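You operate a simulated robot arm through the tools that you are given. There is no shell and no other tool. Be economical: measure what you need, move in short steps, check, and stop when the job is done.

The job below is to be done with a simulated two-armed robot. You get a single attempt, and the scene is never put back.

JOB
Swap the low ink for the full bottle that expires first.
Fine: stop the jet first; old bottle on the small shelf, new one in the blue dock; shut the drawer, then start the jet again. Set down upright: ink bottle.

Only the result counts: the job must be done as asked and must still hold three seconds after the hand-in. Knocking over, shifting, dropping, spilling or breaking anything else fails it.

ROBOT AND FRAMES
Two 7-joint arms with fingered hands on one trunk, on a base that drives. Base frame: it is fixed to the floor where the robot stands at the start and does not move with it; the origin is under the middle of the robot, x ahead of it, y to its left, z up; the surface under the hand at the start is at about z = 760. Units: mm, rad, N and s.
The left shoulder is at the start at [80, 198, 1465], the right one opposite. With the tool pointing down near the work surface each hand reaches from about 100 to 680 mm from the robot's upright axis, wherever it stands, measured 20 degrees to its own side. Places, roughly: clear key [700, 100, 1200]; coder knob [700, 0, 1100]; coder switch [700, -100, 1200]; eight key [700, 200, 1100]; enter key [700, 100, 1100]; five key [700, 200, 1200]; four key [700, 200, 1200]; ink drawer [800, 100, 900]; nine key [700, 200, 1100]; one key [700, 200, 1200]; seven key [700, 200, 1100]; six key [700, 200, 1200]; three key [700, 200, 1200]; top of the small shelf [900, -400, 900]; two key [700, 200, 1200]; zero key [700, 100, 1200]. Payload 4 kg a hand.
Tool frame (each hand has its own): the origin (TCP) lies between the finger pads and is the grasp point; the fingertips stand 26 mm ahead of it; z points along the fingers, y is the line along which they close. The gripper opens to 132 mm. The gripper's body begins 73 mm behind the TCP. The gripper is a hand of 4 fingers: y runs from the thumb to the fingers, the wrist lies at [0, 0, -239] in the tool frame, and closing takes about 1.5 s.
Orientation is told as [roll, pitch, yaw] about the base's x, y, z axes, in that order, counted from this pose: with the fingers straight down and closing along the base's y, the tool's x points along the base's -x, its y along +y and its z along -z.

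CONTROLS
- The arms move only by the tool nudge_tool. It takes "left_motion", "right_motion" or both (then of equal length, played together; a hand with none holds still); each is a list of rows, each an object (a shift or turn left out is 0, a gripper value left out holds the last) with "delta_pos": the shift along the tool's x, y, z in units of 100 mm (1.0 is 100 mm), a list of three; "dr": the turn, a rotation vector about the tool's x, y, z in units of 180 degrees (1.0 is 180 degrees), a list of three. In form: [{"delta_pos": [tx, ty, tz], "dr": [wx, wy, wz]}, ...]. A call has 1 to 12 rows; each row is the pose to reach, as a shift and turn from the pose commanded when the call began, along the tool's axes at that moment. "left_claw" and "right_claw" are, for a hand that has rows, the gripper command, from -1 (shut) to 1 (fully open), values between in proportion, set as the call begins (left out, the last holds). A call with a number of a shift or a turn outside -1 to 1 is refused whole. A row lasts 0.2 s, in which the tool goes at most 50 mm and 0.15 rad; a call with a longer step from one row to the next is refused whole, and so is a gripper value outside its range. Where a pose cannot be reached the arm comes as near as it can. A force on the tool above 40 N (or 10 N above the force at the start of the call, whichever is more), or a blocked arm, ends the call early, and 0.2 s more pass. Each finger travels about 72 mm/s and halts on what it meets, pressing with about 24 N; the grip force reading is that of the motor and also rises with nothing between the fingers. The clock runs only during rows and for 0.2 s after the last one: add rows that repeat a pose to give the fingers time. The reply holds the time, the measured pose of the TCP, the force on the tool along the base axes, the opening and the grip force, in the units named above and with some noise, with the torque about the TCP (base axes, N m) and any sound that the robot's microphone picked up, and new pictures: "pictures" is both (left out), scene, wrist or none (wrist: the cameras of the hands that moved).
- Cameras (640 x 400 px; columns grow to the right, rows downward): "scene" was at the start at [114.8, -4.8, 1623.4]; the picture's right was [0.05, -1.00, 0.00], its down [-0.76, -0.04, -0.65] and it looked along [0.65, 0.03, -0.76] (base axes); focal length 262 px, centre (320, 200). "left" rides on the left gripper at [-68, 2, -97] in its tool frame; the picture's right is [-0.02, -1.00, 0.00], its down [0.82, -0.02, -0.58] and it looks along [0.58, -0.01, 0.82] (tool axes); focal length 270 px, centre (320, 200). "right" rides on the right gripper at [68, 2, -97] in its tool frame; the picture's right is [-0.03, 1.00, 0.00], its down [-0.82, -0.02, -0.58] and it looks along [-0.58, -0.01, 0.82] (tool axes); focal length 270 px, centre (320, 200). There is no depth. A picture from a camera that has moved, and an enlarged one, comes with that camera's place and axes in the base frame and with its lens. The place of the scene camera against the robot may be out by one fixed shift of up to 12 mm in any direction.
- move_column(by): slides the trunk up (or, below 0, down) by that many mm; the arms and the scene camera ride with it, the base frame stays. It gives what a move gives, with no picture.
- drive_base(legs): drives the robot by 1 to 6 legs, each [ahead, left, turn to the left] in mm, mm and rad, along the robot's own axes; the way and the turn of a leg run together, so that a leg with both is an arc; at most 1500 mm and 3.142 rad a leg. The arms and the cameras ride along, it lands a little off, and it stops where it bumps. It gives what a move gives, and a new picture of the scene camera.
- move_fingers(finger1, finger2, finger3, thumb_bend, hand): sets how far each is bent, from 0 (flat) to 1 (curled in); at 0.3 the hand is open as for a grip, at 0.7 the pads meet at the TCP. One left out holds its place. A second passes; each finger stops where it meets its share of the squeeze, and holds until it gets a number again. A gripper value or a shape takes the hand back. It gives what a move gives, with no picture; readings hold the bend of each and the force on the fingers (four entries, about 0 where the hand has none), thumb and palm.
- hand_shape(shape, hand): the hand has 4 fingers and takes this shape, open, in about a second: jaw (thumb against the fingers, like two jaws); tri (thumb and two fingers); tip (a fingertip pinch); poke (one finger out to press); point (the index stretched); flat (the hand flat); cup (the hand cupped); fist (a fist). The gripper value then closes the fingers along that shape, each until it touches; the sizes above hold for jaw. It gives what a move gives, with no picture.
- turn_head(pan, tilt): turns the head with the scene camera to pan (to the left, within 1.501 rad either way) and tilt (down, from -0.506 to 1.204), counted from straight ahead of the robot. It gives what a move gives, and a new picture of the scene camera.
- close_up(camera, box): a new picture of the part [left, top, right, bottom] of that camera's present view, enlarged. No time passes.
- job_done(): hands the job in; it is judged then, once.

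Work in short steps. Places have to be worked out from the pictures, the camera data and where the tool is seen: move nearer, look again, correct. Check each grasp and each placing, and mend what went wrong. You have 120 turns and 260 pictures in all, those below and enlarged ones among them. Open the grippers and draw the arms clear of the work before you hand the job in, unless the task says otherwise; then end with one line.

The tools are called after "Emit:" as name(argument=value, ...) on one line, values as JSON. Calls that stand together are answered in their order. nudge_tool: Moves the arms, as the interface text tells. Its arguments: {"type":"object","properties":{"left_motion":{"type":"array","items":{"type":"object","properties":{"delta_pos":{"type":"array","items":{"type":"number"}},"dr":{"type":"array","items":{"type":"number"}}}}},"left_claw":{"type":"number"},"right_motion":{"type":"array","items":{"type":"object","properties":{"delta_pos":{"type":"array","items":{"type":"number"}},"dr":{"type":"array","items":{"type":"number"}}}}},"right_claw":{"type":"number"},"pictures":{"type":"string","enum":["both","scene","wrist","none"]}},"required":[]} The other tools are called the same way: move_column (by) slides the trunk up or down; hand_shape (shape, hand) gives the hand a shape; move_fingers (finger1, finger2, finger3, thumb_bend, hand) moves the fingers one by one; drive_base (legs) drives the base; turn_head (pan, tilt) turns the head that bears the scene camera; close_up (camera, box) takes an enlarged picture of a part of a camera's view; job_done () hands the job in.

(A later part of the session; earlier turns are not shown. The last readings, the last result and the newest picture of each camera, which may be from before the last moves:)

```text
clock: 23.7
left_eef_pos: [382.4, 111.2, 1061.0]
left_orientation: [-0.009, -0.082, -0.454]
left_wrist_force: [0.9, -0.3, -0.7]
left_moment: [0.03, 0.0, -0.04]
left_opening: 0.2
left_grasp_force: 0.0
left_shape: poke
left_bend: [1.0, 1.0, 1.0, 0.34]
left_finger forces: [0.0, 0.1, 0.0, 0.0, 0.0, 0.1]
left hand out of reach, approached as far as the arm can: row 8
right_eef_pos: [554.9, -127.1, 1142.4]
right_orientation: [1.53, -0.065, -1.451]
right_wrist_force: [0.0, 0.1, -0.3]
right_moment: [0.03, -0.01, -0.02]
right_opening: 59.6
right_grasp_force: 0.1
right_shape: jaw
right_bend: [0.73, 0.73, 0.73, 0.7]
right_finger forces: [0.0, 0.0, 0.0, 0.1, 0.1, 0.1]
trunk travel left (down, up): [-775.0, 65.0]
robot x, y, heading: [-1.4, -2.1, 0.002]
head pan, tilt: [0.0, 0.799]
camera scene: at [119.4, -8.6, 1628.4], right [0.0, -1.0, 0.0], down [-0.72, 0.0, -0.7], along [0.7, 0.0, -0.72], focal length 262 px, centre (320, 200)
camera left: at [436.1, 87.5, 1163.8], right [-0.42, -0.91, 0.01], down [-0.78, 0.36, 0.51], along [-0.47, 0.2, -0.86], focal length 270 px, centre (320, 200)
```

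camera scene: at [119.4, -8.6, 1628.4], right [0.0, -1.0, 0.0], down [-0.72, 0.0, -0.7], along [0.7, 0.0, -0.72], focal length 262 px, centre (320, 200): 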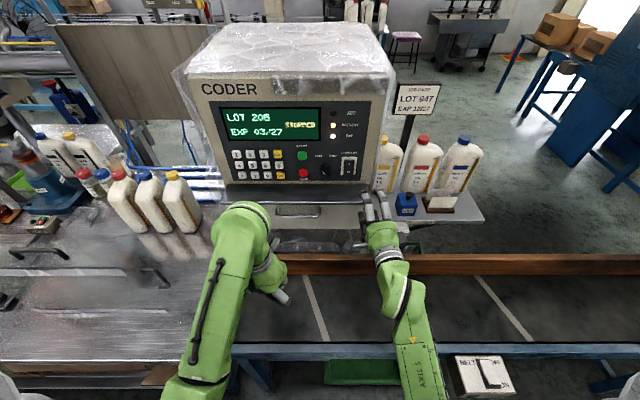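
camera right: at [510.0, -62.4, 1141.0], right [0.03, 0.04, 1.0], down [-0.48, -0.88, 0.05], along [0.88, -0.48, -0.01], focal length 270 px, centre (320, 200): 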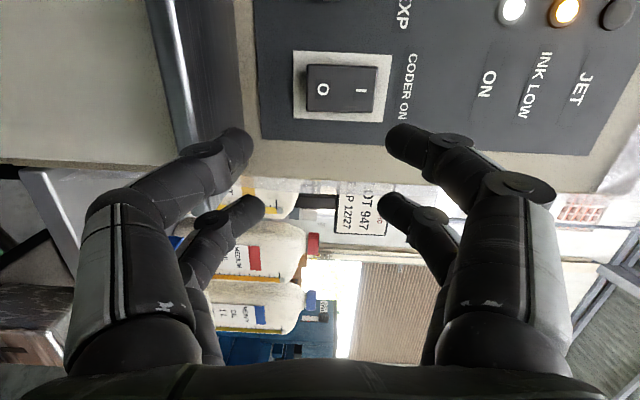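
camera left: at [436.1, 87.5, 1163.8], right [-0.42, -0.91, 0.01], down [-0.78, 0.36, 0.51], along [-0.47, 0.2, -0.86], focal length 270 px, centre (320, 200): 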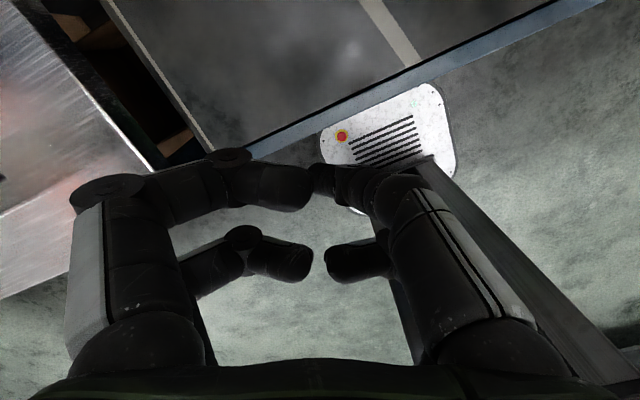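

Left hand is down again. I shift it back and left, and untwist it.

Emit:
nudge_tool(left_motion=[{"delta_pos": [0.25, 0.2, 0], "dr": [0, 0, -0.036]}, {"delta_pos": [0.5, 0.4, 0], "dr": [0, 0, -0.072]}, {"delta_pos": [0.75, 0.6, 0], "dr": [0, 0, -0.108]}, {"delta_pos": [0.95, 0.8, 0], "dr": [0, 0, -0.144]}, {"delta_pos": [0.95, 0.8, 0], "dr": [0, 0, -0.144]}], pictures="none")

Emit:
hand_shape(shape="jaw", hand="left")

Emit:
move_column(by=-160)

Emit:
turn_head(pan=0.0, tilt=0.7)

Emit:
close_up(camera="scene", box=[200, 150, 420, 300])

```text
clock: 24.9
left_eef_pos: [334.2, 215.3, 1053.2]
left_orientation: [-0.047, -0.068, -0.039]
left_wrist_force: [-0.3, 0.2, 0.0]
left_moment: [0.0, 0.0, 0.01]
left_opening: 0.0
left_grasp_force: 0.1
left_shape: poke
left_bend: [1.0, 1.0, 1.0, 0.34]
left_finger forces: [0.0, 0.0, 0.1, 0.0, 0.1, 0.0]
right_eef_pos: [554.3, -127.0, 1142.7]
right_orientation: [1.532, -0.065, -1.455]
right_wrist_force: [0.3, -0.5, 0.0]
right_moment: [0.01, -0.02, -0.02]
right_opening: 59.4
right_grasp_force: 0.0
right_shape: jaw
right_bend: [0.73, 0.73, 0.73, 0.7]
right_finger forces: [0.0, 0.0, 0.1, 0.0, 0.0, 0.0]
trunk travel left (down, up): [-775.0, 65.0]
robot x, y, heading: [-1.8, 1.0, -0.006]
head pan, tilt: [0.0, 0.799]
```

```text
clock: 25.8
left_eef_pos: [333.3, 215.8, 1052.9]
left_orientation: [-0.045, -0.068, -0.039]
left_wrist_force: [-0.1, 0.3, -0.6]
left_moment: [-0.02, 0.0, -0.02]
left_opening: 132.0
left_grasp_force: 0.1
left_shape: jaw
left_bend: [0.3, 0.3, 0.3, 0.3]
left_finger forces: [0.0, 0.0, 0.0, 0.1, 0.0, 0.0]
right_eef_pos: [555.1, -126.8, 1142.3]
right_orientation: [1.529, -0.066, -1.452]
right_wrist_force: [0.6, 0.0, -0.6]
right_moment: [-0.01, 0.01, -0.02]
right_opening: 59.5
right_grasp_force: 0.1
right_shape: jaw
right_bend: [0.73, 0.73, 0.73, 0.7]
right_finger forces: [0.1, 0.0, 0.0, 0.0, 0.1, 0.0]
trunk travel left (down, up): [-775.0, 65.0]
robot x, y, heading: [1.2, 2.7, -0.003]
head pan, tilt: [0.0, 0.799]
```

```text
clock: 27.6
left_eef_pos: [331.0, 214.4, 890.7]
left_orientation: [-0.048, -0.059, -0.037]
left_wrist_force: [1.4, -0.3, 0.4]
left_moment: [0.03, 0.02, -0.04]
left_opening: 131.7
left_grasp_force: 0.1
left_shape: jaw
left_bend: [0.3, 0.3, 0.3, 0.3]
left_finger forces: [0.1, 0.0, 0.0, 0.1, 0.0, 0.0]
right_eef_pos: [554.4, -125.3, 980.9]
right_orientation: [1.531, -0.065, -1.453]
right_wrist_force: [0.1, 0.5, -0.2]
right_moment: [0.02, 0.0, 0.01]
right_opening: 59.4
right_grasp_force: 0.0
right_shape: jaw
right_bend: [0.73, 0.73, 0.73, 0.7]
right_finger forces: [0.0, 0.0, 0.1, 0.0, 0.1, 0.0]
trunk travel left (down, up): [-615.0, 225.0]
robot x, y, heading: [2.6, -0.7, 0.003]
head pan, tilt: [0.0, 0.799]
```

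```text
clock: 28.3
left_eef_pos: [331.2, 216.6, 893.2]
left_orientation: [-0.047, -0.062, -0.038]
left_wrist_force: [0.1, -0.4, -0.6]
left_moment: [0.02, 0.02, 0.03]
left_opening: 132.1
left_grasp_force: 0.1
left_shape: jaw
left_bend: [0.3, 0.3, 0.3, 0.3]
left_finger forces: [0.0, 0.0, 0.0, 0.1, 0.0, 0.0]
right_eef_pos: [554.6, -127.0, 981.2]
right_orientation: [1.532, -0.065, -1.453]
right_wrist_force: [-0.4, 0.4, 0.3]
right_moment: [0.01, 0.03, 0.02]
right_opening: 59.4
right_grasp_force: 0.1
right_shape: jaw
right_bend: [0.73, 0.73, 0.73, 0.7]
right_finger forces: [0.0, 0.0, 0.1, 0.1, 0.0, 0.0]
trunk travel left (down, up): [-615.0, 225.0]
robot x, y, heading: [0.1, 1.0, -0.002]
head pan, tilt: [0.0, 0.7]
camera scene: at [122.3, -8.4, 1476.5], right [0.0, -1.0, 0.0], down [-0.64, 0.0, -0.76], along [0.76, 0.0, -0.64], focal length 262 px, centre (320, 200)
```

scene: 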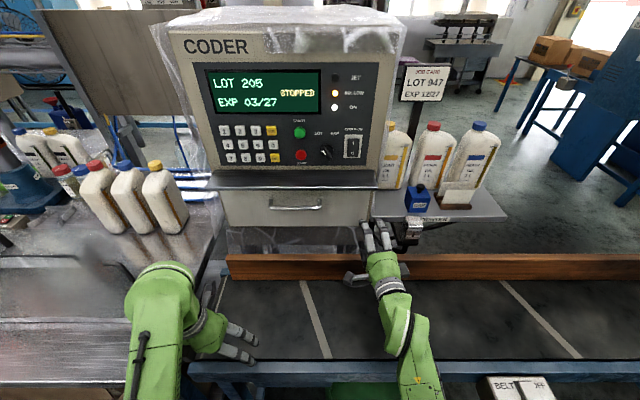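

```text
2.67 times, centred on (310, 225) of scene
camera zoom: at [122.3, -8.4, 1476.5], right [0.0, -1.0, 0.0], down [-0.64, 0.0, -0.76], along [0.76, 0.0, -0.64], focal length 698 px, centre (347, 133)
```

zoom: 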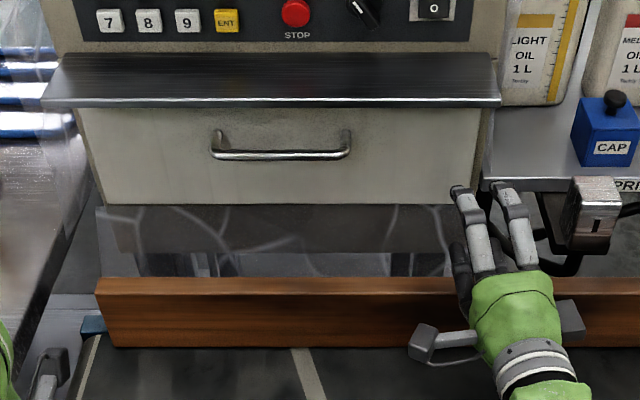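

The handle is at roughly (665, 72, 975). I slide the right hand left to y≈72, fix its small yaw error, and tuck the left hand back.

Emit:
nudge_tool(left_motion=[{"delta_pos": [0.25, 0.1, -0.2]}, {"delta_pos": [0.5, 0.2, -0.4]}, {"delta_pos": [0.8, 0.3, -0.6]}, {"delta_pos": [0.8, 0.3, -0.8]}], right_motion=[{"delta_pos": [0.3, 0, 0], "dr": [0, -0.018, 0]}, {"delta_pos": [0.6, 0, 0], "dr": [0, -0.037, 0]}, {"delta_pos": [0.9, 0, 0], "dr": [0, -0.037, 0]}, {"delta_pos": [1, 0, 0], "dr": [0, -0.037, 0]}], pictures="none")

Emit:
nudge_tool(right_motion=[{"delta_pos": [0.3, 0, 0]}, {"delta_pos": [0.6, 0, 0]}, {"delta_pos": [0.9, 0, 0]}, {"delta_pos": [0.9, 0, 0]}], pictures="both")

```text
clock: 29.0
left_eef_pos: [329.4, 212.1, 894.7]
left_orientation: [-0.045, -0.063, -0.204]
left_wrist_force: [-1.0, 0.6, -0.8]
left_moment: [-0.01, 0.01, -0.01]
left_opening: 132.0
left_grasp_force: 0.0
left_shape: jaw
left_bend: [0.3, 0.3, 0.3, 0.3]
left_finger forces: [0.0, 0.0, 0.1, 0.0, 0.0, 0.1]
left hand out of reach, approached as far as the arm can: row 1, 2, 3
right_eef_pos: [574.7, -132.7, 1006.6]
right_orientation: [1.505, -0.092, -1.514]
right_wrist_force: [0.9, 0.8, 0.4]
right_moment: [0.02, -0.01, 0.02]
right_opening: 59.5
right_grasp_force: 0.1
right_shape: jaw
right_bend: [0.73, 0.73, 0.73, 0.7]
right_finger forces: [0.0, 0.0, 0.0, 0.1, 0.0, 0.0]
right hand out of reach, approached as far as the arm can: row 1, 2, 3
trunk travel left (down, up): [-615.0, 225.0]
robot x, y, heading: [-3.0, 2.8, 0.001]
head pan, tilt: [0.0, 0.7]
stopped in row 3 (left hand): the arm was blocked; the commanded pose is now the measured one
```

```text
clock: 30.0
left_eef_pos: [328.8, 211.8, 897.4]
left_orientation: [-0.046, -0.067, -0.203]
left_wrist_force: [0.1, 0.5, -0.6]
left_moment: [0.01, -0.03, 0.01]
left_opening: 132.1
left_grasp_force: 0.1
left_shape: jaw
left_bend: [0.3, 0.3, 0.3, 0.3]
left_finger forces: [0.0, 0.1, 0.0, 0.0, 0.1, 0.0]
right_eef_pos: [581.9, -81.9, 1034.3]
right_orientation: [1.479, -0.108, -1.488]
right_wrist_force: [0.4, 0.2, 0.7]
right_moment: [-0.01, 0.01, -0.01]
right_opening: 59.5
right_grasp_force: 0.1
right_shape: jaw
right_bend: [0.73, 0.73, 0.73, 0.7]
right_finger forces: [0.0, 0.0, 0.1, 0.1, 0.1, 0.1]
right hand out of reach, approached as far as the arm can: row 1, 2, 3, 4
trunk travel left (down, up): [-615.0, 225.0]
robot x, y, heading: [-1.1, -0.9, 0.006]
head pan, tilt: [0.0, 0.7]
camera scene: at [122.1, -8.3, 1476.6], right [0.0, -1.0, 0.0], down [-0.64, 0.0, -0.77], along [0.77, 0.0, -0.64], focal length 262 px, centre (320, 200)
camera right: at [480.9, -21.4, 1036.8], right [0.09, 0.09, 0.99], down [-0.51, -0.85, 0.12], along [0.86, -0.51, -0.03], focal length 270 px, centre (320, 200)
```

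scene: 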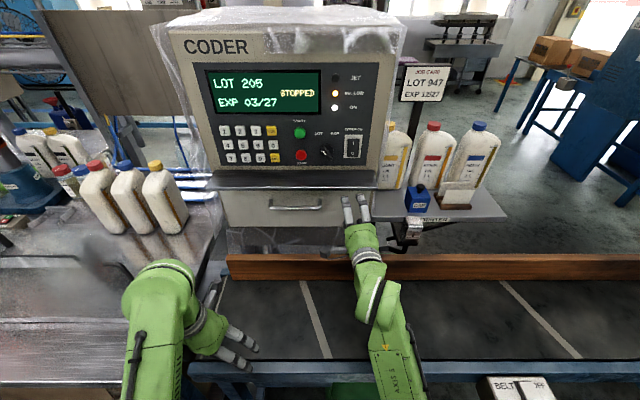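
right: 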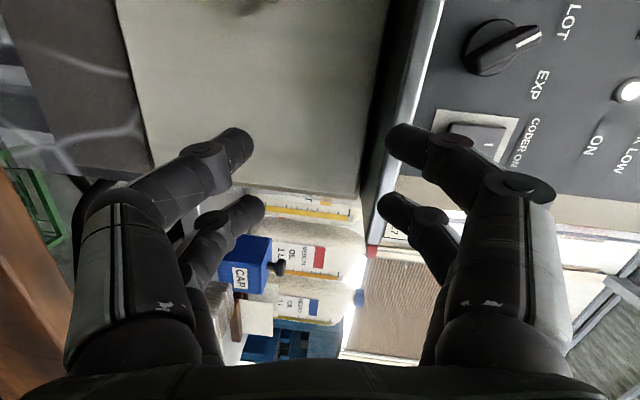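

That roll is only comfortable on the robot's right side. I return the hand there and turn the base left about 0.35 rad to bring the hand in front of the handle.

Emit:
nudge_tool(right_motion=[{"delta_pos": [-0.2, -0.25, -0.2]}, {"delta_pos": [-0.42, -0.5, -0.4]}, {"delta_pos": [-0.42, -0.5, -0.4]}], pictures="none")

Emit:
drive_base(legs=[[0, 0, 0.35]])

```text
clock: 30.8
left_eef_pos: [331.1, 212.3, 896.6]
left_orientation: [-0.046, -0.068, -0.202]
left_wrist_force: [0.9, 0.7, -0.6]
left_moment: [-0.01, 0.01, 0.0]
left_opening: 132.1
left_grasp_force: 0.1
left_shape: jaw
left_bend: [0.3, 0.3, 0.3, 0.3]
left_finger forces: [0.1, 0.0, 0.0, 0.0, 0.0, 0.0]
right_eef_pos: [543.8, -135.0, 1011.2]
right_orientation: [1.503, -0.095, -1.512]
right_wrist_force: [-0.2, -0.5, -0.3]
right_moment: [0.0, 0.03, 0.02]
right_opening: 59.5
right_grasp_force: 0.0
right_shape: jaw
right_bend: [0.73, 0.73, 0.73, 0.7]
right_finger forces: [0.0, 0.0, 0.1, 0.0, 0.0, 0.1]
right hand out of reach, approached as far as the arm can: row 1, 2, 3
trunk travel left (down, up): [-615.0, 225.0]
robot x, y, heading: [-0.8, -1.4, -0.001]
head pan, tilt: [0.0, 0.7]
```

```text
clock: 32.3
left_eef_pos: [234.7, 313.8, 896.4]
left_orientation: [-0.045, -0.068, 0.154]
left_wrist_force: [0.3, -0.3, -0.8]
left_moment: [-0.02, -0.02, 0.01]
left_opening: 131.8
left_grasp_force: 0.0
left_shape: jaw
left_bend: [0.3, 0.3, 0.3, 0.3]
left_finger forces: [0.0, 0.0, 0.0, 0.1, 0.0, 0.1]
right_eef_pos: [556.2, 62.6, 1011.1]
right_orientation: [1.505, -0.093, -1.155]
right_wrist_force: [-0.1, 0.2, -0.1]
right_moment: [0.0, -0.01, 0.01]
right_opening: 59.2
right_grasp_force: 0.0
right_shape: jaw
right_bend: [0.73, 0.73, 0.73, 0.7]
right_finger forces: [0.0, 0.0, 0.1, 0.0, 0.0, 0.1]
trunk travel left (down, up): [-615.0, 225.0]
robot x, y, heading: [-3.4, -1.2, 0.357]
head pan, tilt: [0.0, 0.7]
camera scene: at [115.2, 31.3, 1476.8], right [0.35, -0.94, 0.0], down [-0.6, -0.22, -0.76], along [0.72, 0.27, -0.64], focal length 262 px, centre (320, 200)
```

scene: 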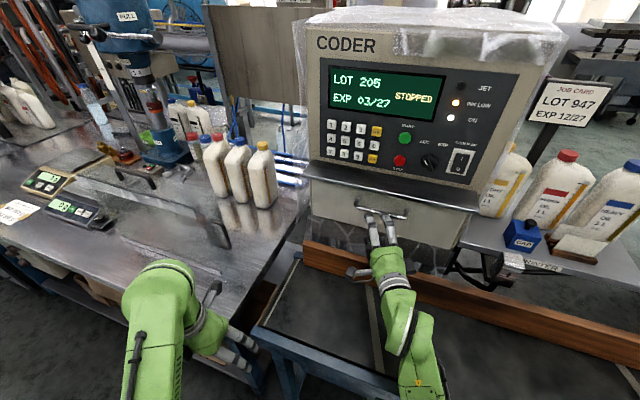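

The hand is in front of the handle. I look with the right camera and lower by 30 mm.

Emit:
move_column(by=-30)

Emit:
close_up(camera="right", box=[0, 0, 640, 400])

Emit:
close_up(camera="scene", box=[290, 150, 490, 275])

```text
clock: 33.1
left_eef_pos: [234.0, 313.4, 865.9]
left_orientation: [-0.044, -0.069, 0.152]
left_wrist_force: [0.4, 0.6, 0.1]
left_moment: [0.01, 0.0, 0.0]
left_opening: 131.9
left_grasp_force: 0.1
left_shape: jaw
left_bend: [0.3, 0.3, 0.3, 0.3]
left_finger forces: [0.0, 0.0, 0.1, 0.0, 0.0, 0.0]
right_eef_pos: [555.7, 61.9, 981.7]
right_orientation: [1.505, -0.096, -1.154]
right_wrist_force: [0.2, 0.5, 0.4]
right_moment: [-0.02, 0.03, -0.02]
right_opening: 59.5
right_grasp_force: 0.0
right_shape: jaw
right_bend: [0.73, 0.73, 0.73, 0.7]
right_finger forces: [0.1, 0.1, 0.0, 0.0, 0.1, 0.1]
trunk travel left (down, up): [-585.0, 255.0]
robot x, y, heading: [-2.6, -2.7, 0.357]
head pan, tilt: [0.0, 0.7]
```

```text
1.00 times, centred on (320, 200) of right (not enlarged: the box is as wide or as high as the picture)
camera zoom: at [441.2, 85.9, 982.1], right [0.03, 0.09, 1.0], down [-0.2, -0.97, 0.09], along [0.98, -0.2, -0.01], focal length 270 px, centre (320, 200)
```

zoom: 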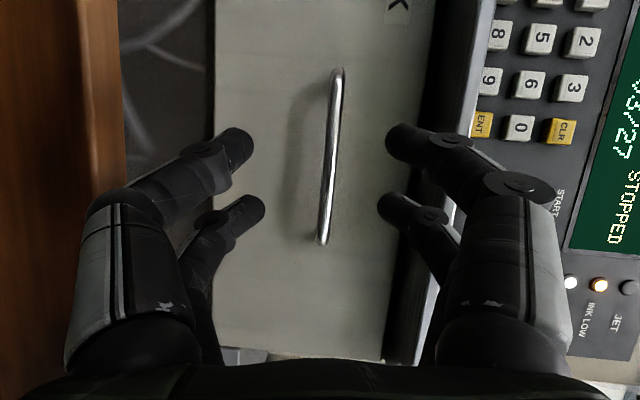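

```text
3.20 times, centred on (390, 212) of scene
camera zoom: at [114.9, 31.7, 1446.4], right [0.35, -0.94, 0.0], down [-0.6, -0.22, -0.77], along [0.72, 0.27, -0.64], focal length 837 px, centre (96, 160)
```

zoom: 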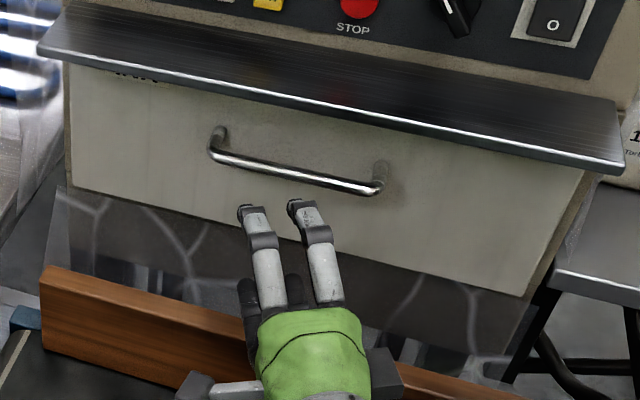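

The handle bar is at about (666, 78, 985) and the gripper straddles its height. I advance to it.

Emit:
nudge_tool(right_motion=[{"delta_pos": [-0.08, 0.01, 0.25]}, {"delta_pos": [-0.16, 0.02, 0.5]}, {"delta_pos": [-0.24, 0.03, 0.75]}, {"delta_pos": [-0.28, 0.04, 0.95]}, {"delta_pos": [-0.28, 0.04, 0.95]}], pictures="both")

```text
clock: 34.3
left_eef_pos: [234.6, 313.7, 867.2]
left_orientation: [-0.046, -0.069, 0.151]
left_wrist_force: [-0.1, 0.5, -0.8]
left_moment: [-0.01, 0.01, 0.0]
left_opening: 131.8
left_grasp_force: 0.1
left_shape: jaw
left_bend: [0.3, 0.3, 0.3, 0.3]
left_finger forces: [0.0, 0.1, 0.0, 0.0, 0.1, 0.0]
right_eef_pos: [654.6, 75.5, 980.9]
right_orientation: [1.505, -0.094, -1.159]
right_wrist_force: [-0.6, -0.2, -0.5]
right_moment: [-0.01, -0.02, -0.02]
right_opening: 59.6
right_grasp_force: 0.1
right_shape: jaw
right_bend: [0.73, 0.73, 0.73, 0.7]
right_finger forces: [0.0, 0.1, 0.0, 0.0, 0.0, 0.1]
trunk travel left (down, up): [-585.0, 255.0]
robot x, y, heading: [-1.5, 2.6, 0.353]
head pan, tilt: [0.0, 0.7]
camera scene: at [114.6, 31.4, 1446.7], right [0.35, -0.94, 0.0], down [-0.6, -0.22, -0.77], along [0.72, 0.27, -0.64], focal length 262 px, centre (320, 200)
camera right: at [539.7, 100.4, 981.6], right [0.03, 0.09, 1.0], down [-0.21, -0.97, 0.09], along [0.98, -0.21, -0.01], focal length 270 px, centre (320, 200)
```

scene: 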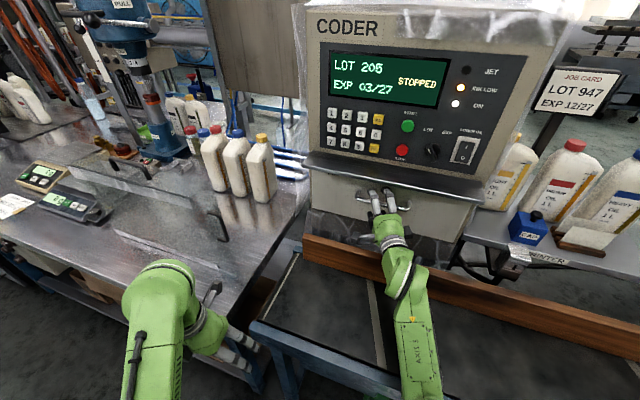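
right: 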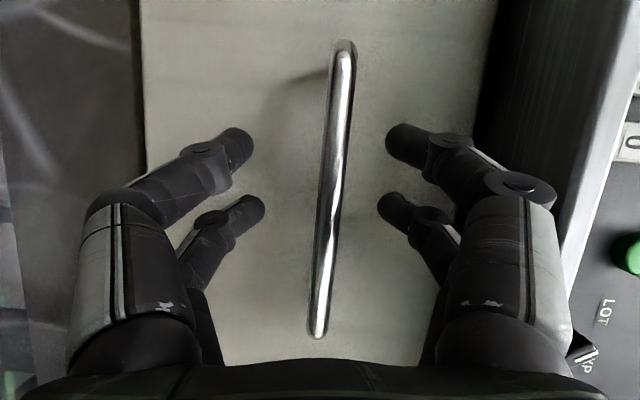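

The bar is about 17 mm ahead of the TCP. I advance 12 mm and close.

Emit:
nudge_tool(right_motion=[{"delta_pos": [-0.05, 0.03, 0.12]}, {"delta_pos": [-0.05, 0.03, 0.12]}], pictures="none")

Emit:
nudge_tool(right_motion=[{}, {}, {}, {}, {}, {}, {}], right_claw=-1, pictures="wrist")

```text
clock: 34.9
left_eef_pos: [234.4, 312.4, 867.2]
left_orientation: [-0.045, -0.069, 0.153]
left_wrist_force: [-0.4, 0.0, 0.4]
left_moment: [0.0, 0.0, 0.03]
left_opening: 131.9
left_grasp_force: 0.1
left_shape: jaw
left_bend: [0.3, 0.3, 0.3, 0.3]
left_finger forces: [0.0, 0.1, 0.1, 0.0, 0.0, 0.1]
right_eef_pos: [665.3, 78.4, 985.7]
right_orientation: [1.506, -0.095, -1.163]
right_wrist_force: [-12.8, -1.0, 0.9]
right_moment: [0.06, -0.47, -0.15]
right_opening: 59.1
right_grasp_force: 0.1
right_shape: jaw
right_bend: [0.73, 0.75, 0.73, 0.7]
right_finger forces: [0.1, 12.5, 0.0, 0.0, 0.0, 0.0]
right hand out of reach, approached as far as the arm can: row 1, 2
trunk travel left (down, up): [-585.0, 255.0]
robot x, y, heading: [-0.5, -3.3, 0.357]
head pan, tilt: [0.0, 0.7]
```

```text
clock: 36.5
left_eef_pos: [235.7, 313.6, 866.9]
left_orientation: [-0.047, -0.066, 0.152]
left_wrist_force: [0.1, -0.4, 0.4]
left_moment: [0.0, 0.0, 0.01]
left_opening: 131.6
left_grasp_force: 0.0
left_shape: jaw
left_bend: [0.3, 0.3, 0.3, 0.3]
left_finger forces: [0.0, 0.0, 0.0, 0.1, 0.0, 0.0]
right_eef_pos: [667.7, 78.0, 983.9]
right_orientation: [1.501, -0.093, -1.163]
right_wrist_force: [0.3, 0.3, -2.3]
right_moment: [0.06, -0.07, -0.16]
right_opening: 0.0
right_grasp_force: 23.9
right_shape: jaw
right_bend: [0.66, 0.77, 0.68, 0.68]
right_finger forces: [0.0, 0.0, 2.4, 0.0, 0.0, 0.0]
trunk travel left (down, up): [-585.0, 255.0]
robot x, y, heading: [-3.3, -2.3, 0.353]
head pan, tilt: [0.0, 0.7]
camera right: at [552.3, 103.2, 985.3], right [0.04, 0.09, 1.0], down [-0.21, -0.97, 0.1], along [0.98, -0.21, -0.02], focal length 270 px, centre (320, 200)
```

right: 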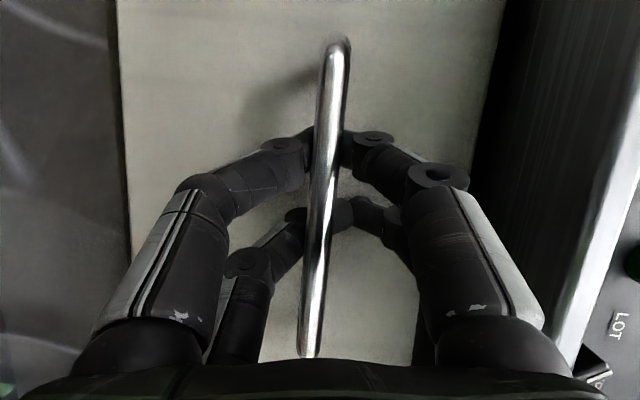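

The fingers are hooked around the bar. I pull along −x with the arm.

Emit:
nudge_tool(right_motion=[{"delta_pos": [0.08, 0, -0.18]}, {"delta_pos": [0.16, 0, -0.37]}, {"delta_pos": [0.24, 0, -0.55]}, {"delta_pos": [0.32, 0, -0.73]}, {"delta_pos": [0.4, 0, -0.91]}, {"delta_pos": [0.4, 0, -0.91]}], pictures="scene")

```text
clock: 37.9
left_eef_pos: [236.6, 312.7, 865.5]
left_orientation: [-0.045, -0.065, 0.152]
left_wrist_force: [0.5, 0.3, 0.3]
left_moment: [0.0, -0.03, 0.04]
left_opening: 131.9
left_grasp_force: 0.0
left_shape: jaw
left_bend: [0.3, 0.3, 0.3, 0.3]
left_finger forces: [0.1, 0.0, 0.1, 0.1, 0.1, 0.0]
right_eef_pos: [570.7, 79.1, 985.8]
right_orientation: [1.499, -0.092, -1.154]
right_wrist_force: [1.0, -0.7, -14.1]
right_moment: [-0.05, -0.03, -0.19]
right_opening: 0.1
right_grasp_force: 24.4
right_shape: jaw
right_bend: [0.66, 0.77, 0.68, 0.68]
right_finger forces: [0.0, 0.0, 4.0, 0.1, 0.1, 0.0]
trunk travel left (down, up): [-585.0, 255.0]
robot x, y, heading: [2.1, 2.6, 0.357]
head pan, tilt: [0.0, 0.7]
camera scene: at [117.6, 31.5, 1446.4], right [0.35, -0.94, 0.0], down [-0.61, -0.22, -0.76], along [0.72, 0.27, -0.65], focal length 262 px, centre (320, 200)
```

scene: 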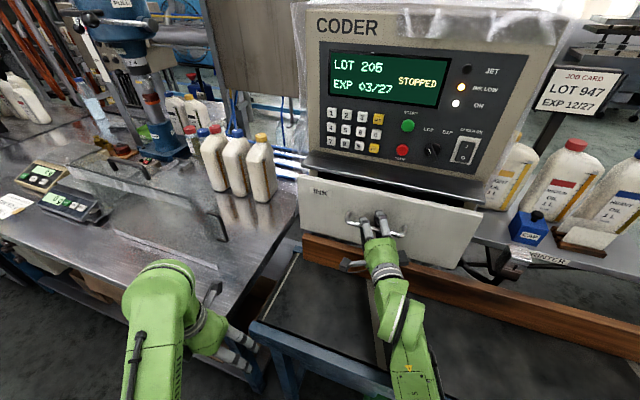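

The drawer slides (97 mm so far). I keep pulling.

Emit:
nudge_tool(right_motion=[{"delta_pos": [0.08, -0.01, -0.18]}, {"delta_pos": [0.16, -0.02, -0.37]}, {"delta_pos": [0.24, -0.02, -0.55]}, {"delta_pos": [0.32, -0.02, -0.73]}, {"delta_pos": [0.4, -0.02, -0.91]}, {"delta_pos": [0.4, -0.02, -0.91]}], pictures="scene")

```text
clock: 39.3
left_eef_pos: [237.3, 312.7, 865.8]
left_orientation: [-0.047, -0.063, 0.153]
left_wrist_force: [-0.7, -0.3, -0.4]
left_moment: [-0.02, 0.01, 0.01]
left_opening: 131.8
left_grasp_force: 0.1
left_shape: jaw
left_bend: [0.3, 0.3, 0.3, 0.3]
left_finger forces: [0.0, 0.1, 0.1, 0.1, 0.0, 0.0]
right_eef_pos: [560.2, 78.6, 988.7]
right_orientation: [1.488, -0.094, -1.154]
right_wrist_force: [0.1, 0.7, -33.3]
right_moment: [-0.02, -0.11, -0.18]
right_opening: 0.1
right_grasp_force: 24.1
right_shape: jaw
right_bend: [0.66, 0.77, 0.68, 0.68]
right_finger forces: [0.0, 0.0, 12.8, 0.0, 29.9, 0.0]
right hand out of reach, approached as far as the arm can: row 1, 2, 3, 4, 5, 6
trunk travel left (down, up): [-585.0, 255.0]
robot x, y, heading: [1.6, -3.5, 0.357]
head pan, tilt: [0.0, 0.7]
camera scene: at [120.0, 32.8, 1446.0], right [0.35, -0.94, 0.0], down [-0.61, -0.22, -0.76], along [0.71, 0.27, -0.65], focal length 262 px, centre (320, 200)
```

scene: 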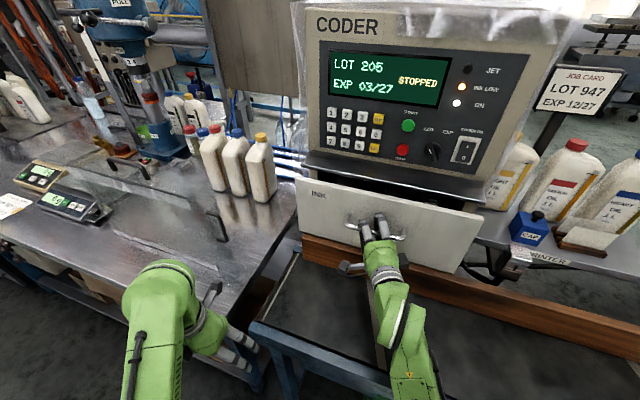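

The arm is at its limit, so I pull further by driving the base along −x.

Emit:
drive_base(legs=[[-103, 38, 0]])

```text
clock: 40.5
left_eef_pos: [128.8, 313.0, 865.5]
left_orientation: [-0.047, -0.062, 0.152]
left_wrist_force: [0.2, 0.4, 0.0]
left_moment: [-0.01, 0.03, -0.03]
left_opening: 131.9
left_grasp_force: 0.0
left_shape: jaw
left_bend: [0.3, 0.3, 0.3, 0.3]
left_finger forces: [0.0, 0.0, 0.1, 0.0, 0.0, 0.1]
right_eef_pos: [450.7, 77.7, 991.4]
right_orientation: [1.49, -0.095, -1.151]
right_wrist_force: [0.6, 4.3, -30.7]
right_moment: [-0.07, -0.13, -0.17]
right_opening: 0.0
right_grasp_force: 24.1
right_shape: jaw
right_bend: [0.65, 0.77, 0.69, 0.67]
right_finger forces: [0.1, 0.0, 12.0, 0.0, 29.8, 0.0]
trunk travel left (down, up): [-585.0, 255.0]
robot x, y, heading: [-109.6, 0.2, 0.357]
head pan, tilt: [0.0, 0.7]
camera scene: at [10.7, 32.3, 1446.2], right [0.35, -0.94, 0.0], down [-0.61, -0.23, -0.76], along [0.71, 0.27, -0.65], focal length 262 px, centre (320, 200)
```

scene: 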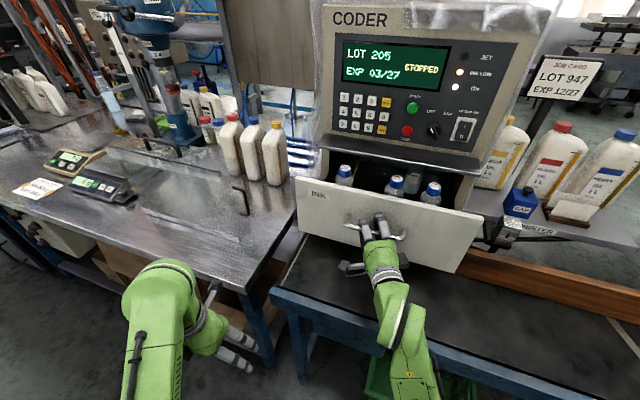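

Three blue-capped bottles appear in the drawer. I look closer.

Emit:
close_up(camera="scene", box=[300, 140, 500, 265])

```text
3.20 times, centred on (400, 202) of scene
camera zoom: at [10.7, 32.3, 1446.2], right [0.35, -0.94, 0.0], down [-0.61, -0.23, -0.76], along [0.71, 0.27, -0.65], focal length 837 px, centre (64, 192)
```

zoom: 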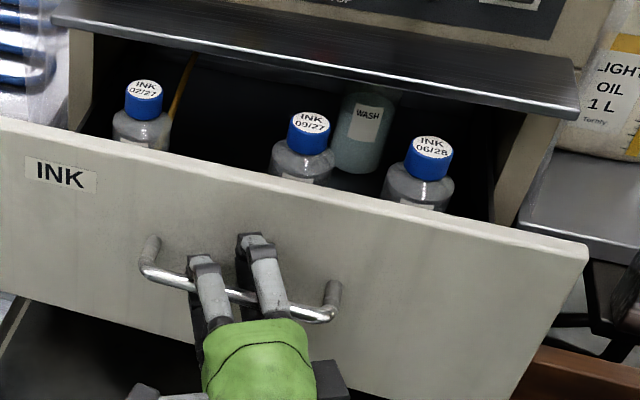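

Caps read 02/27, 09/27 and 06/28, plus a WASH bottle. I pull the drawer a bit further to see the dock and levels.

Emit:
drive_base(legs=[[-75, 28, 0]])

Emit:
close_up(camera="scene", box=[290, 120, 510, 257])

```text
clock: 41.5
left_eef_pos: [47.7, 312.5, 863.8]
left_orientation: [-0.047, -0.063, 0.149]
left_wrist_force: [0.2, 1.1, -0.8]
left_moment: [-0.01, 0.04, -0.01]
left_opening: 131.9
left_grasp_force: 0.0
left_shape: jaw
left_bend: [0.3, 0.3, 0.3, 0.3]
left_finger forces: [0.0, 0.0, 0.1, 0.0, 0.1, 0.0]
right_eef_pos: [370.0, 77.8, 989.7]
right_orientation: [1.486, -0.094, -1.152]
right_wrist_force: [2.3, 8.5, -23.1]
right_moment: [0.02, -0.14, -0.08]
right_opening: 0.0
right_grasp_force: 23.8
right_shape: jaw
right_bend: [0.65, 0.77, 0.68, 0.67]
right_finger forces: [0.0, 0.1, 10.0, 0.0, 0.1, 0.0]
trunk travel left (down, up): [-585.0, 255.0]
robot x, y, heading: [-192.9, -2.9, 0.351]
head pan, tilt: [0.0, 0.7]
camera scene: at [-70.6, 32.3, 1446.2], right [0.35, -0.94, 0.0], down [-0.61, -0.23, -0.76], along [0.71, 0.26, -0.65], focal length 262 px, centre (320, 200)
```

scene: 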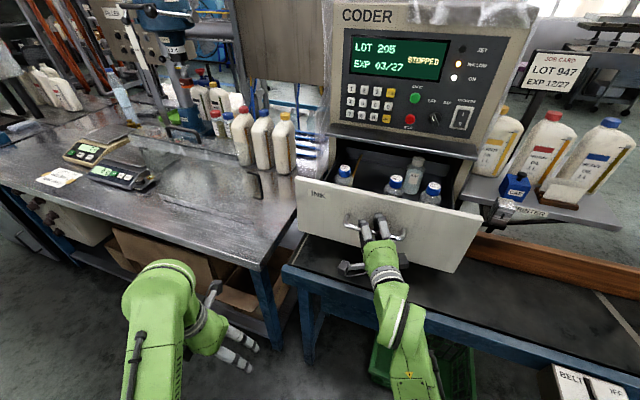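

```text
2.91 times, centred on (400, 188) of scene
camera zoom: at [-70.6, 32.3, 1446.2], right [0.35, -0.94, 0.0], down [-0.61, -0.23, -0.76], along [0.71, 0.26, -0.65], focal length 761 px, centre (87, 234)
```

zoom: 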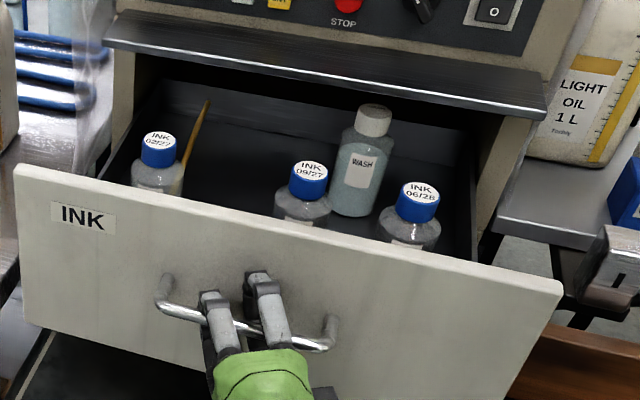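

The drawer is out about 295 mm. I release the handle and back the hand off.

Emit:
nudge_tool(right_motion=[{}, {}, {}, {}, {}], right_claw=0.0, pictures="none")

Emit:
nudge_tool(right_motion=[{"delta_pos": [0, 0, -0.2]}, {"delta_pos": [0, 0, -0.5]}, {"delta_pos": [0, 0, -0.8]}, {"delta_pos": [0, 0, -1]}, {"delta_pos": [0, 0, -1]}], pictures="scene")

```text
clock: 42.7
left_eef_pos: [43.5, 310.4, 866.0]
left_orientation: [-0.046, -0.067, 0.149]
left_wrist_force: [0.6, -0.5, 0.7]
left_moment: [-0.02, 0.02, 0.01]
left_opening: 131.9
left_grasp_force: 0.0
left_shape: jaw
left_bend: [0.3, 0.3, 0.3, 0.3]
left_finger forces: [0.1, 0.0, 0.1, 0.1, 0.1, 0.1]
right_eef_pos: [365.8, 76.6, 991.9]
right_orientation: [1.491, -0.092, -1.153]
right_wrist_force: [0.6, -0.8, 0.2]
right_moment: [0.0, -0.01, -0.01]
right_opening: 65.6
right_grasp_force: 0.1
right_shape: jaw
right_bend: [0.73, 0.73, 0.73, 0.7]
right_finger forces: [0.0, 0.0, 0.0, 0.0, 0.0, 0.1]
trunk travel left (down, up): [-585.0, 255.0]
robot x, y, heading: [-192.7, -5.7, 0.355]
head pan, tilt: [0.0, 0.7]
```

```text
clock: 43.9
left_eef_pos: [42.1, 310.4, 866.4]
left_orientation: [-0.045, -0.072, 0.149]
left_wrist_force: [-0.6, 0.0, -0.3]
left_moment: [0.01, -0.01, 0.0]
left_opening: 131.9
left_grasp_force: 0.1
left_shape: jaw
left_bend: [0.3, 0.3, 0.3, 0.3]
left_finger forces: [0.1, 0.0, 0.0, 0.1, 0.0, 0.1]
right_eef_pos: [290.7, 20.2, 1012.9]
right_orientation: [1.494, -0.096, -1.148]
right_wrist_force: [0.1, -0.4, -0.3]
right_moment: [0.02, 0.01, -0.01]
right_opening: 66.1
right_grasp_force: 0.0
right_shape: jaw
right_bend: [0.73, 0.73, 0.73, 0.7]
right_finger forces: [0.1, 0.1, 0.0, 0.0, 0.1, 0.1]
right hand out of reach, approached as far as the arm can: row 1, 2, 3, 4, 5
trunk travel left (down, up): [-585.0, 255.0]
robot x, y, heading: [-189.5, -2.8, 0.354]
head pan, tilt: [0.0, 0.7]
camera scene: at [-79.8, 27.1, 1447.0], right [0.35, -0.94, 0.0], down [-0.6, -0.22, -0.77], along [0.72, 0.27, -0.64], focal length 262 px, centre (320, 200)
```

scene: 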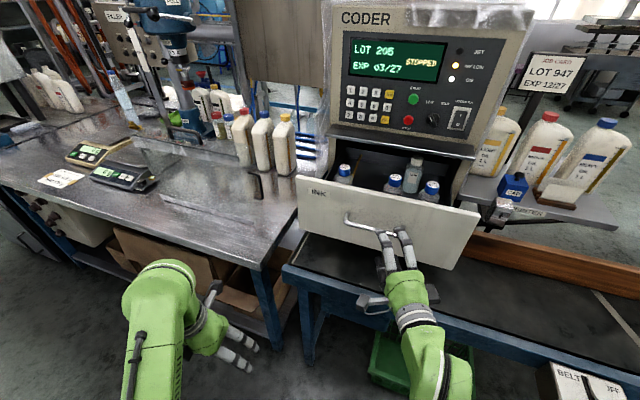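

The hand is clear. I raise the trunk, turn back to face straight, and look down into the drawer.

Emit:
move_column(by=250)

Emit:
drive_base(legs=[[0, 0, -0.355]])

Emit:
turn_head(pan=0.1, tilt=0.85)

Emit:
close_up(camera="scene", box=[210, 110, 420, 240])

```text
clock: 46.5
left_eef_pos: [44.5, 311.1, 1116.2]
left_orientation: [-0.048, -0.067, 0.152]
left_wrist_force: [-0.5, 0.4, 0.1]
left_moment: [-0.02, -0.02, 0.01]
left_opening: 131.8
left_grasp_force: 0.1
left_shape: jaw
left_bend: [0.3, 0.3, 0.3, 0.3]
left_finger forces: [0.0, 0.0, 0.0, 0.0, 0.1, 0.0]
right_eef_pos: [293.3, 20.7, 1262.7]
right_orientation: [1.486, -0.097, -1.15]
right_wrist_force: [-0.4, -0.2, 0.8]
right_moment: [-0.02, 0.0, 0.03]
right_opening: 66.1
right_grasp_force: 0.0
right_shape: jaw
right_bend: [0.73, 0.73, 0.73, 0.7]
right_finger forces: [0.0, 0.1, 0.0, 0.0, 0.0, 0.0]
trunk travel left (down, up): [-835.0, 5.0]
robot x, y, heading: [-189.2, 3.6, 0.353]
head pan, tilt: [0.0, 0.7]
```

```text
clock: 48.0
left_eef_pos: [138.0, 210.2, 1115.1]
left_orientation: [-0.047, -0.064, -0.203]
left_wrist_force: [-0.6, 0.6, -0.5]
left_moment: [0.01, 0.0, 0.0]
left_opening: 132.1
left_grasp_force: 0.1
left_shape: jaw
left_bend: [0.3, 0.3, 0.3, 0.3]
left_finger forces: [0.0, 0.0, 0.0, 0.1, 0.0, 0.0]
right_eef_pos: [272.2, -146.7, 1262.4]
right_orientation: [1.49, -0.097, -1.502]
right_wrist_force: [-0.8, -0.5, 0.9]
right_moment: [0.0, -0.02, 0.0]
right_opening: 66.5
right_grasp_force: 0.0
right_shape: jaw
right_bend: [0.73, 0.73, 0.73, 0.7]
right_finger forces: [0.0, 0.1, 0.0, 0.0, 0.0, 0.0]
trunk travel left (down, up): [-835.0, 5.0]
robot x, y, heading: [-185.8, 0.2, -0.006]
head pan, tilt: [0.0, 0.7]
camera scene: at [-68.5, -9.7, 1696.7], right [0.0, -1.0, 0.0], down [-0.64, 0.0, -0.76], along [0.76, 0.0, -0.64], focal length 262 px, centre (320, 200)
```

scene: 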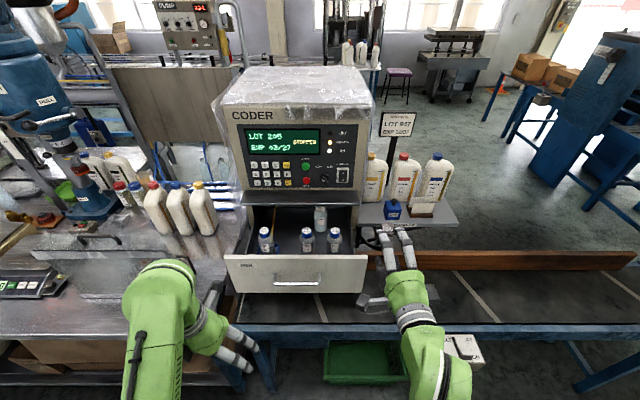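

```text
clock: 48.7
left_eef_pos: [137.3, 211.5, 1116.6]
left_orientation: [-0.047, -0.069, -0.204]
left_wrist_force: [1.0, -0.2, -0.3]
left_moment: [-0.01, -0.01, 0.0]
left_opening: 131.9
left_grasp_force: 0.0
left_shape: jaw
left_bend: [0.3, 0.3, 0.3, 0.3]
left_finger forces: [0.1, 0.0, 0.0, 0.0, 0.0, 0.0]
right_eef_pos: [272.2, -147.3, 1262.1]
right_orientation: [1.486, -0.097, -1.501]
right_wrist_force: [0.6, -0.2, -0.8]
right_moment: [-0.01, 0.01, -0.01]
right_opening: 65.8
right_grasp_force: 0.0
right_shape: jaw
right_bend: [0.73, 0.73, 0.73, 0.7]
right_finger forces: [0.0, 0.0, 0.0, 0.1, 0.1, 0.0]
trunk travel left (down, up): [-835.0, 5.0]
robot x, y, heading: [-189.8, -1.2, 0.004]
head pan, tilt: [0.099, 0.85]
camera scene: at [-75.8, -2.3, 1684.4], right [0.1, -0.99, 0.0], down [-0.75, -0.08, -0.66], along [0.66, 0.07, -0.75], focal length 262 px, centre (320, 200)
```

scene: 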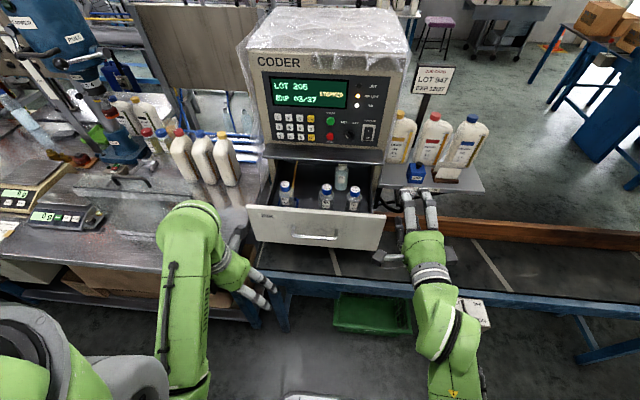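

```text
3.05 times, centred on (315, 175) of scene
camera zoom: at [-75.8, -2.3, 1684.4], right [0.1, -0.99, 0.0], down [-0.75, -0.08, -0.66], along [0.66, 0.07, -0.75], focal length 797 px, centre (335, 276)
```

zoom: 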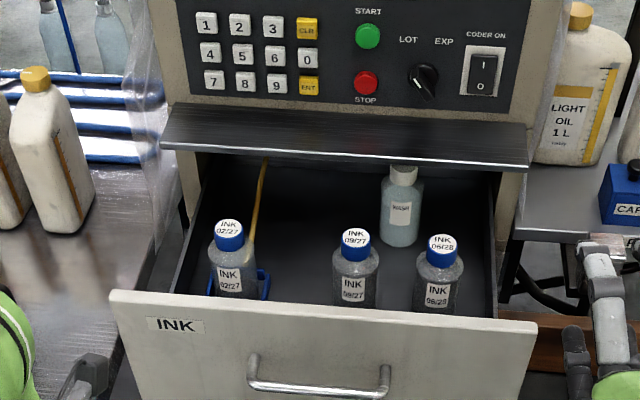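

The 02/27 bottle sits in the blue dock with the hose. I zoom in to check the fill levels of the others.

Emit:
close_up(camera="scene", box=[275, 175, 315, 215])

Emit:
close_up(camera="scene", box=[312, 160, 368, 216])

Emit:
close_up(camera="scene", box=[100, 110, 250, 200])

```text
10.00 times, centred on (295, 195) of scene
camera zoom: at [-75.8, -2.3, 1684.4], right [0.1, -0.99, 0.0], down [-0.75, -0.08, -0.66], along [0.66, 0.07, -0.75], focal length 2616 px, centre (570, 250)
```

zoom: 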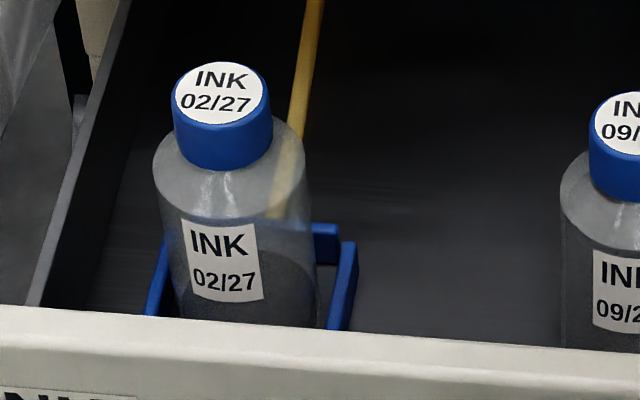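

```text
7.14 times, centred on (340, 188) of scene
camera zoom: at [-75.8, -2.3, 1684.4], right [0.1, -0.99, 0.0], down [-0.75, -0.08, -0.66], along [0.66, 0.07, -0.75], focal length 1869 px, centre (177, 286)
```

zoom: 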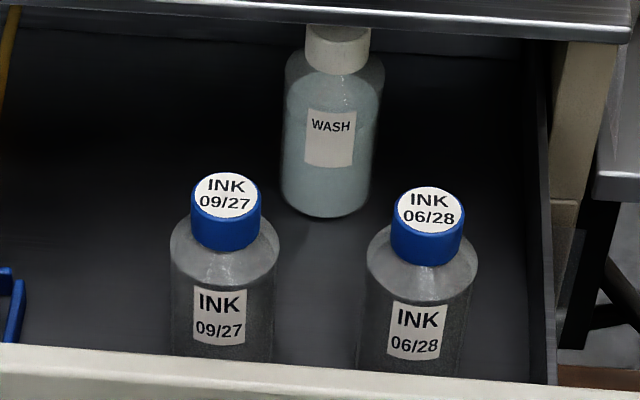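

```text
4.27 times, centred on (175, 155) of scene
camera zoom: at [-75.8, -2.3, 1684.4], right [0.1, -0.99, 0.0], down [-0.75, -0.08, -0.66], along [0.66, 0.07, -0.75], focal length 1116 px, centre (939, 392)
```

zoom: 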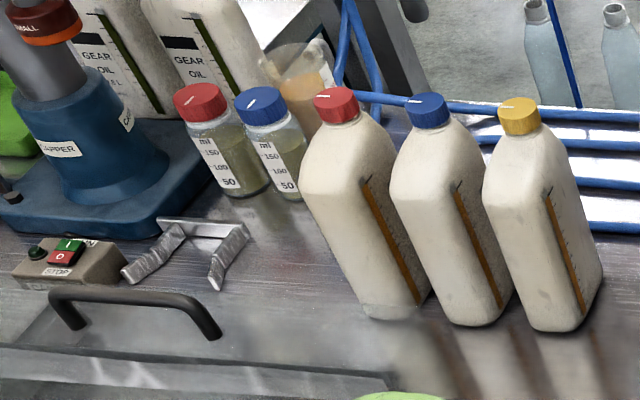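

Bottle 02/27 is low and docked at about (599, 207). 09/27 is the full bottle expiring first. I unroll the right hand, then pitch it down with a forward tilt.

Emit:
nudge_tool(right_motion=[{"dr": [0, 0, -0.045]}, {"dr": [0, 0, -0.09]}, {"dr": [0, 0, -0.135]}, {"dr": [0, 0, -0.18]}, {"dr": [0, 0, -0.225]}, {"dr": [0, 0, -0.27]}, {"dr": [0, 0, -0.315]}, {"dr": [0, 0, -0.36]}, {"dr": [0, 0, -0.405]}, {"dr": [0, 0, -0.45]}, {"dr": [0, 0, -0.48]}], right_claw=0.4, pictures="none")

Emit:
nudge_tool(right_motion=[{"dr": [0, 0.045, 0]}, {"dr": [0, 0.09, 0]}, {"dr": [0, 0.135, 0]}, {"dr": [0, 0.18, 0]}, {"dr": [0, 0.225, 0]}, {"dr": [0, 0.27, 0]}, {"dr": [0, 0.315, 0]}, {"dr": [0, 0.36, 0]}], pictures="scene")

```text
clock: 51.1
left_eef_pos: [138.8, 211.4, 1115.6]
left_orientation: [-0.045, -0.066, -0.204]
left_wrist_force: [-0.5, 0.0, -0.2]
left_moment: [0.03, 0.03, -0.02]
left_opening: 131.8
left_grasp_force: 0.1
left_shape: jaw
left_bend: [0.3, 0.3, 0.3, 0.3]
left_finger forces: [0.0, 0.0, 0.0, 0.0, 0.0, 0.0]
right_eef_pos: [272.5, -146.6, 1262.9]
right_orientation: [-0.406, -1.48, 0.47]
right_wrist_force: [-0.4, -0.5, -0.3]
right_moment: [0.01, -0.01, 0.0]
right_opening: 91.8
right_grasp_force: 0.1
right_shape: jaw
right_bend: [0.68, 0.68, 0.68, 0.58]
right_finger forces: [0.0, 0.1, 0.1, 0.0, 0.0, 0.0]
trunk travel left (down, up): [-835.0, 5.0]
robot x, y, heading: [-193.9, -5.3, -0.004]
head pan, tilt: [0.099, 0.85]
```

```text
clock: 52.9
left_eef_pos: [140.0, 209.7, 1115.3]
left_orientation: [-0.046, -0.066, -0.205]
left_wrist_force: [0.5, 0.8, -1.0]
left_moment: [0.0, 0.02, 0.02]
left_opening: 131.9
left_grasp_force: 0.1
left_shape: jaw
left_bend: [0.3, 0.3, 0.3, 0.3]
left_finger forces: [0.0, 0.0, 0.0, 0.0, 0.0, 0.1]
right_eef_pos: [289.4, -145.9, 1225.7]
right_orientation: [-0.035, -0.358, 0.076]
right_wrist_force: [0.4, -0.1, 0.8]
right_moment: [0.0, -0.04, 0.01]
right_opening: 92.1
right_grasp_force: 0.1
right_shape: jaw
right_bend: [0.68, 0.68, 0.68, 0.58]
right_finger forces: [0.0, 0.1, 0.0, 0.0, 0.1, 0.0]
right hand out of reach, approached as far as the arm can: row 8
trunk travel left (down, up): [-835.0, 5.0]
robot x, y, heading: [-191.3, -1.3, -0.002]
head pan, tilt: [0.099, 0.85]
camera scene: at [-73.5, -2.4, 1684.3], right [0.1, -0.99, 0.0], down [-0.75, -0.08, -0.66], along [0.66, 0.07, -0.75], focal length 262 px, centre (320, 200)
```

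scene: 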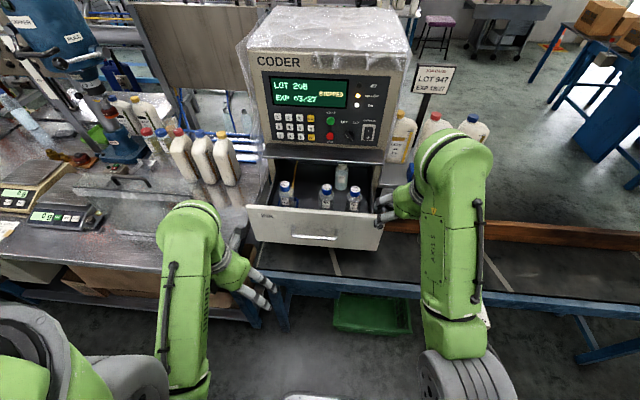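

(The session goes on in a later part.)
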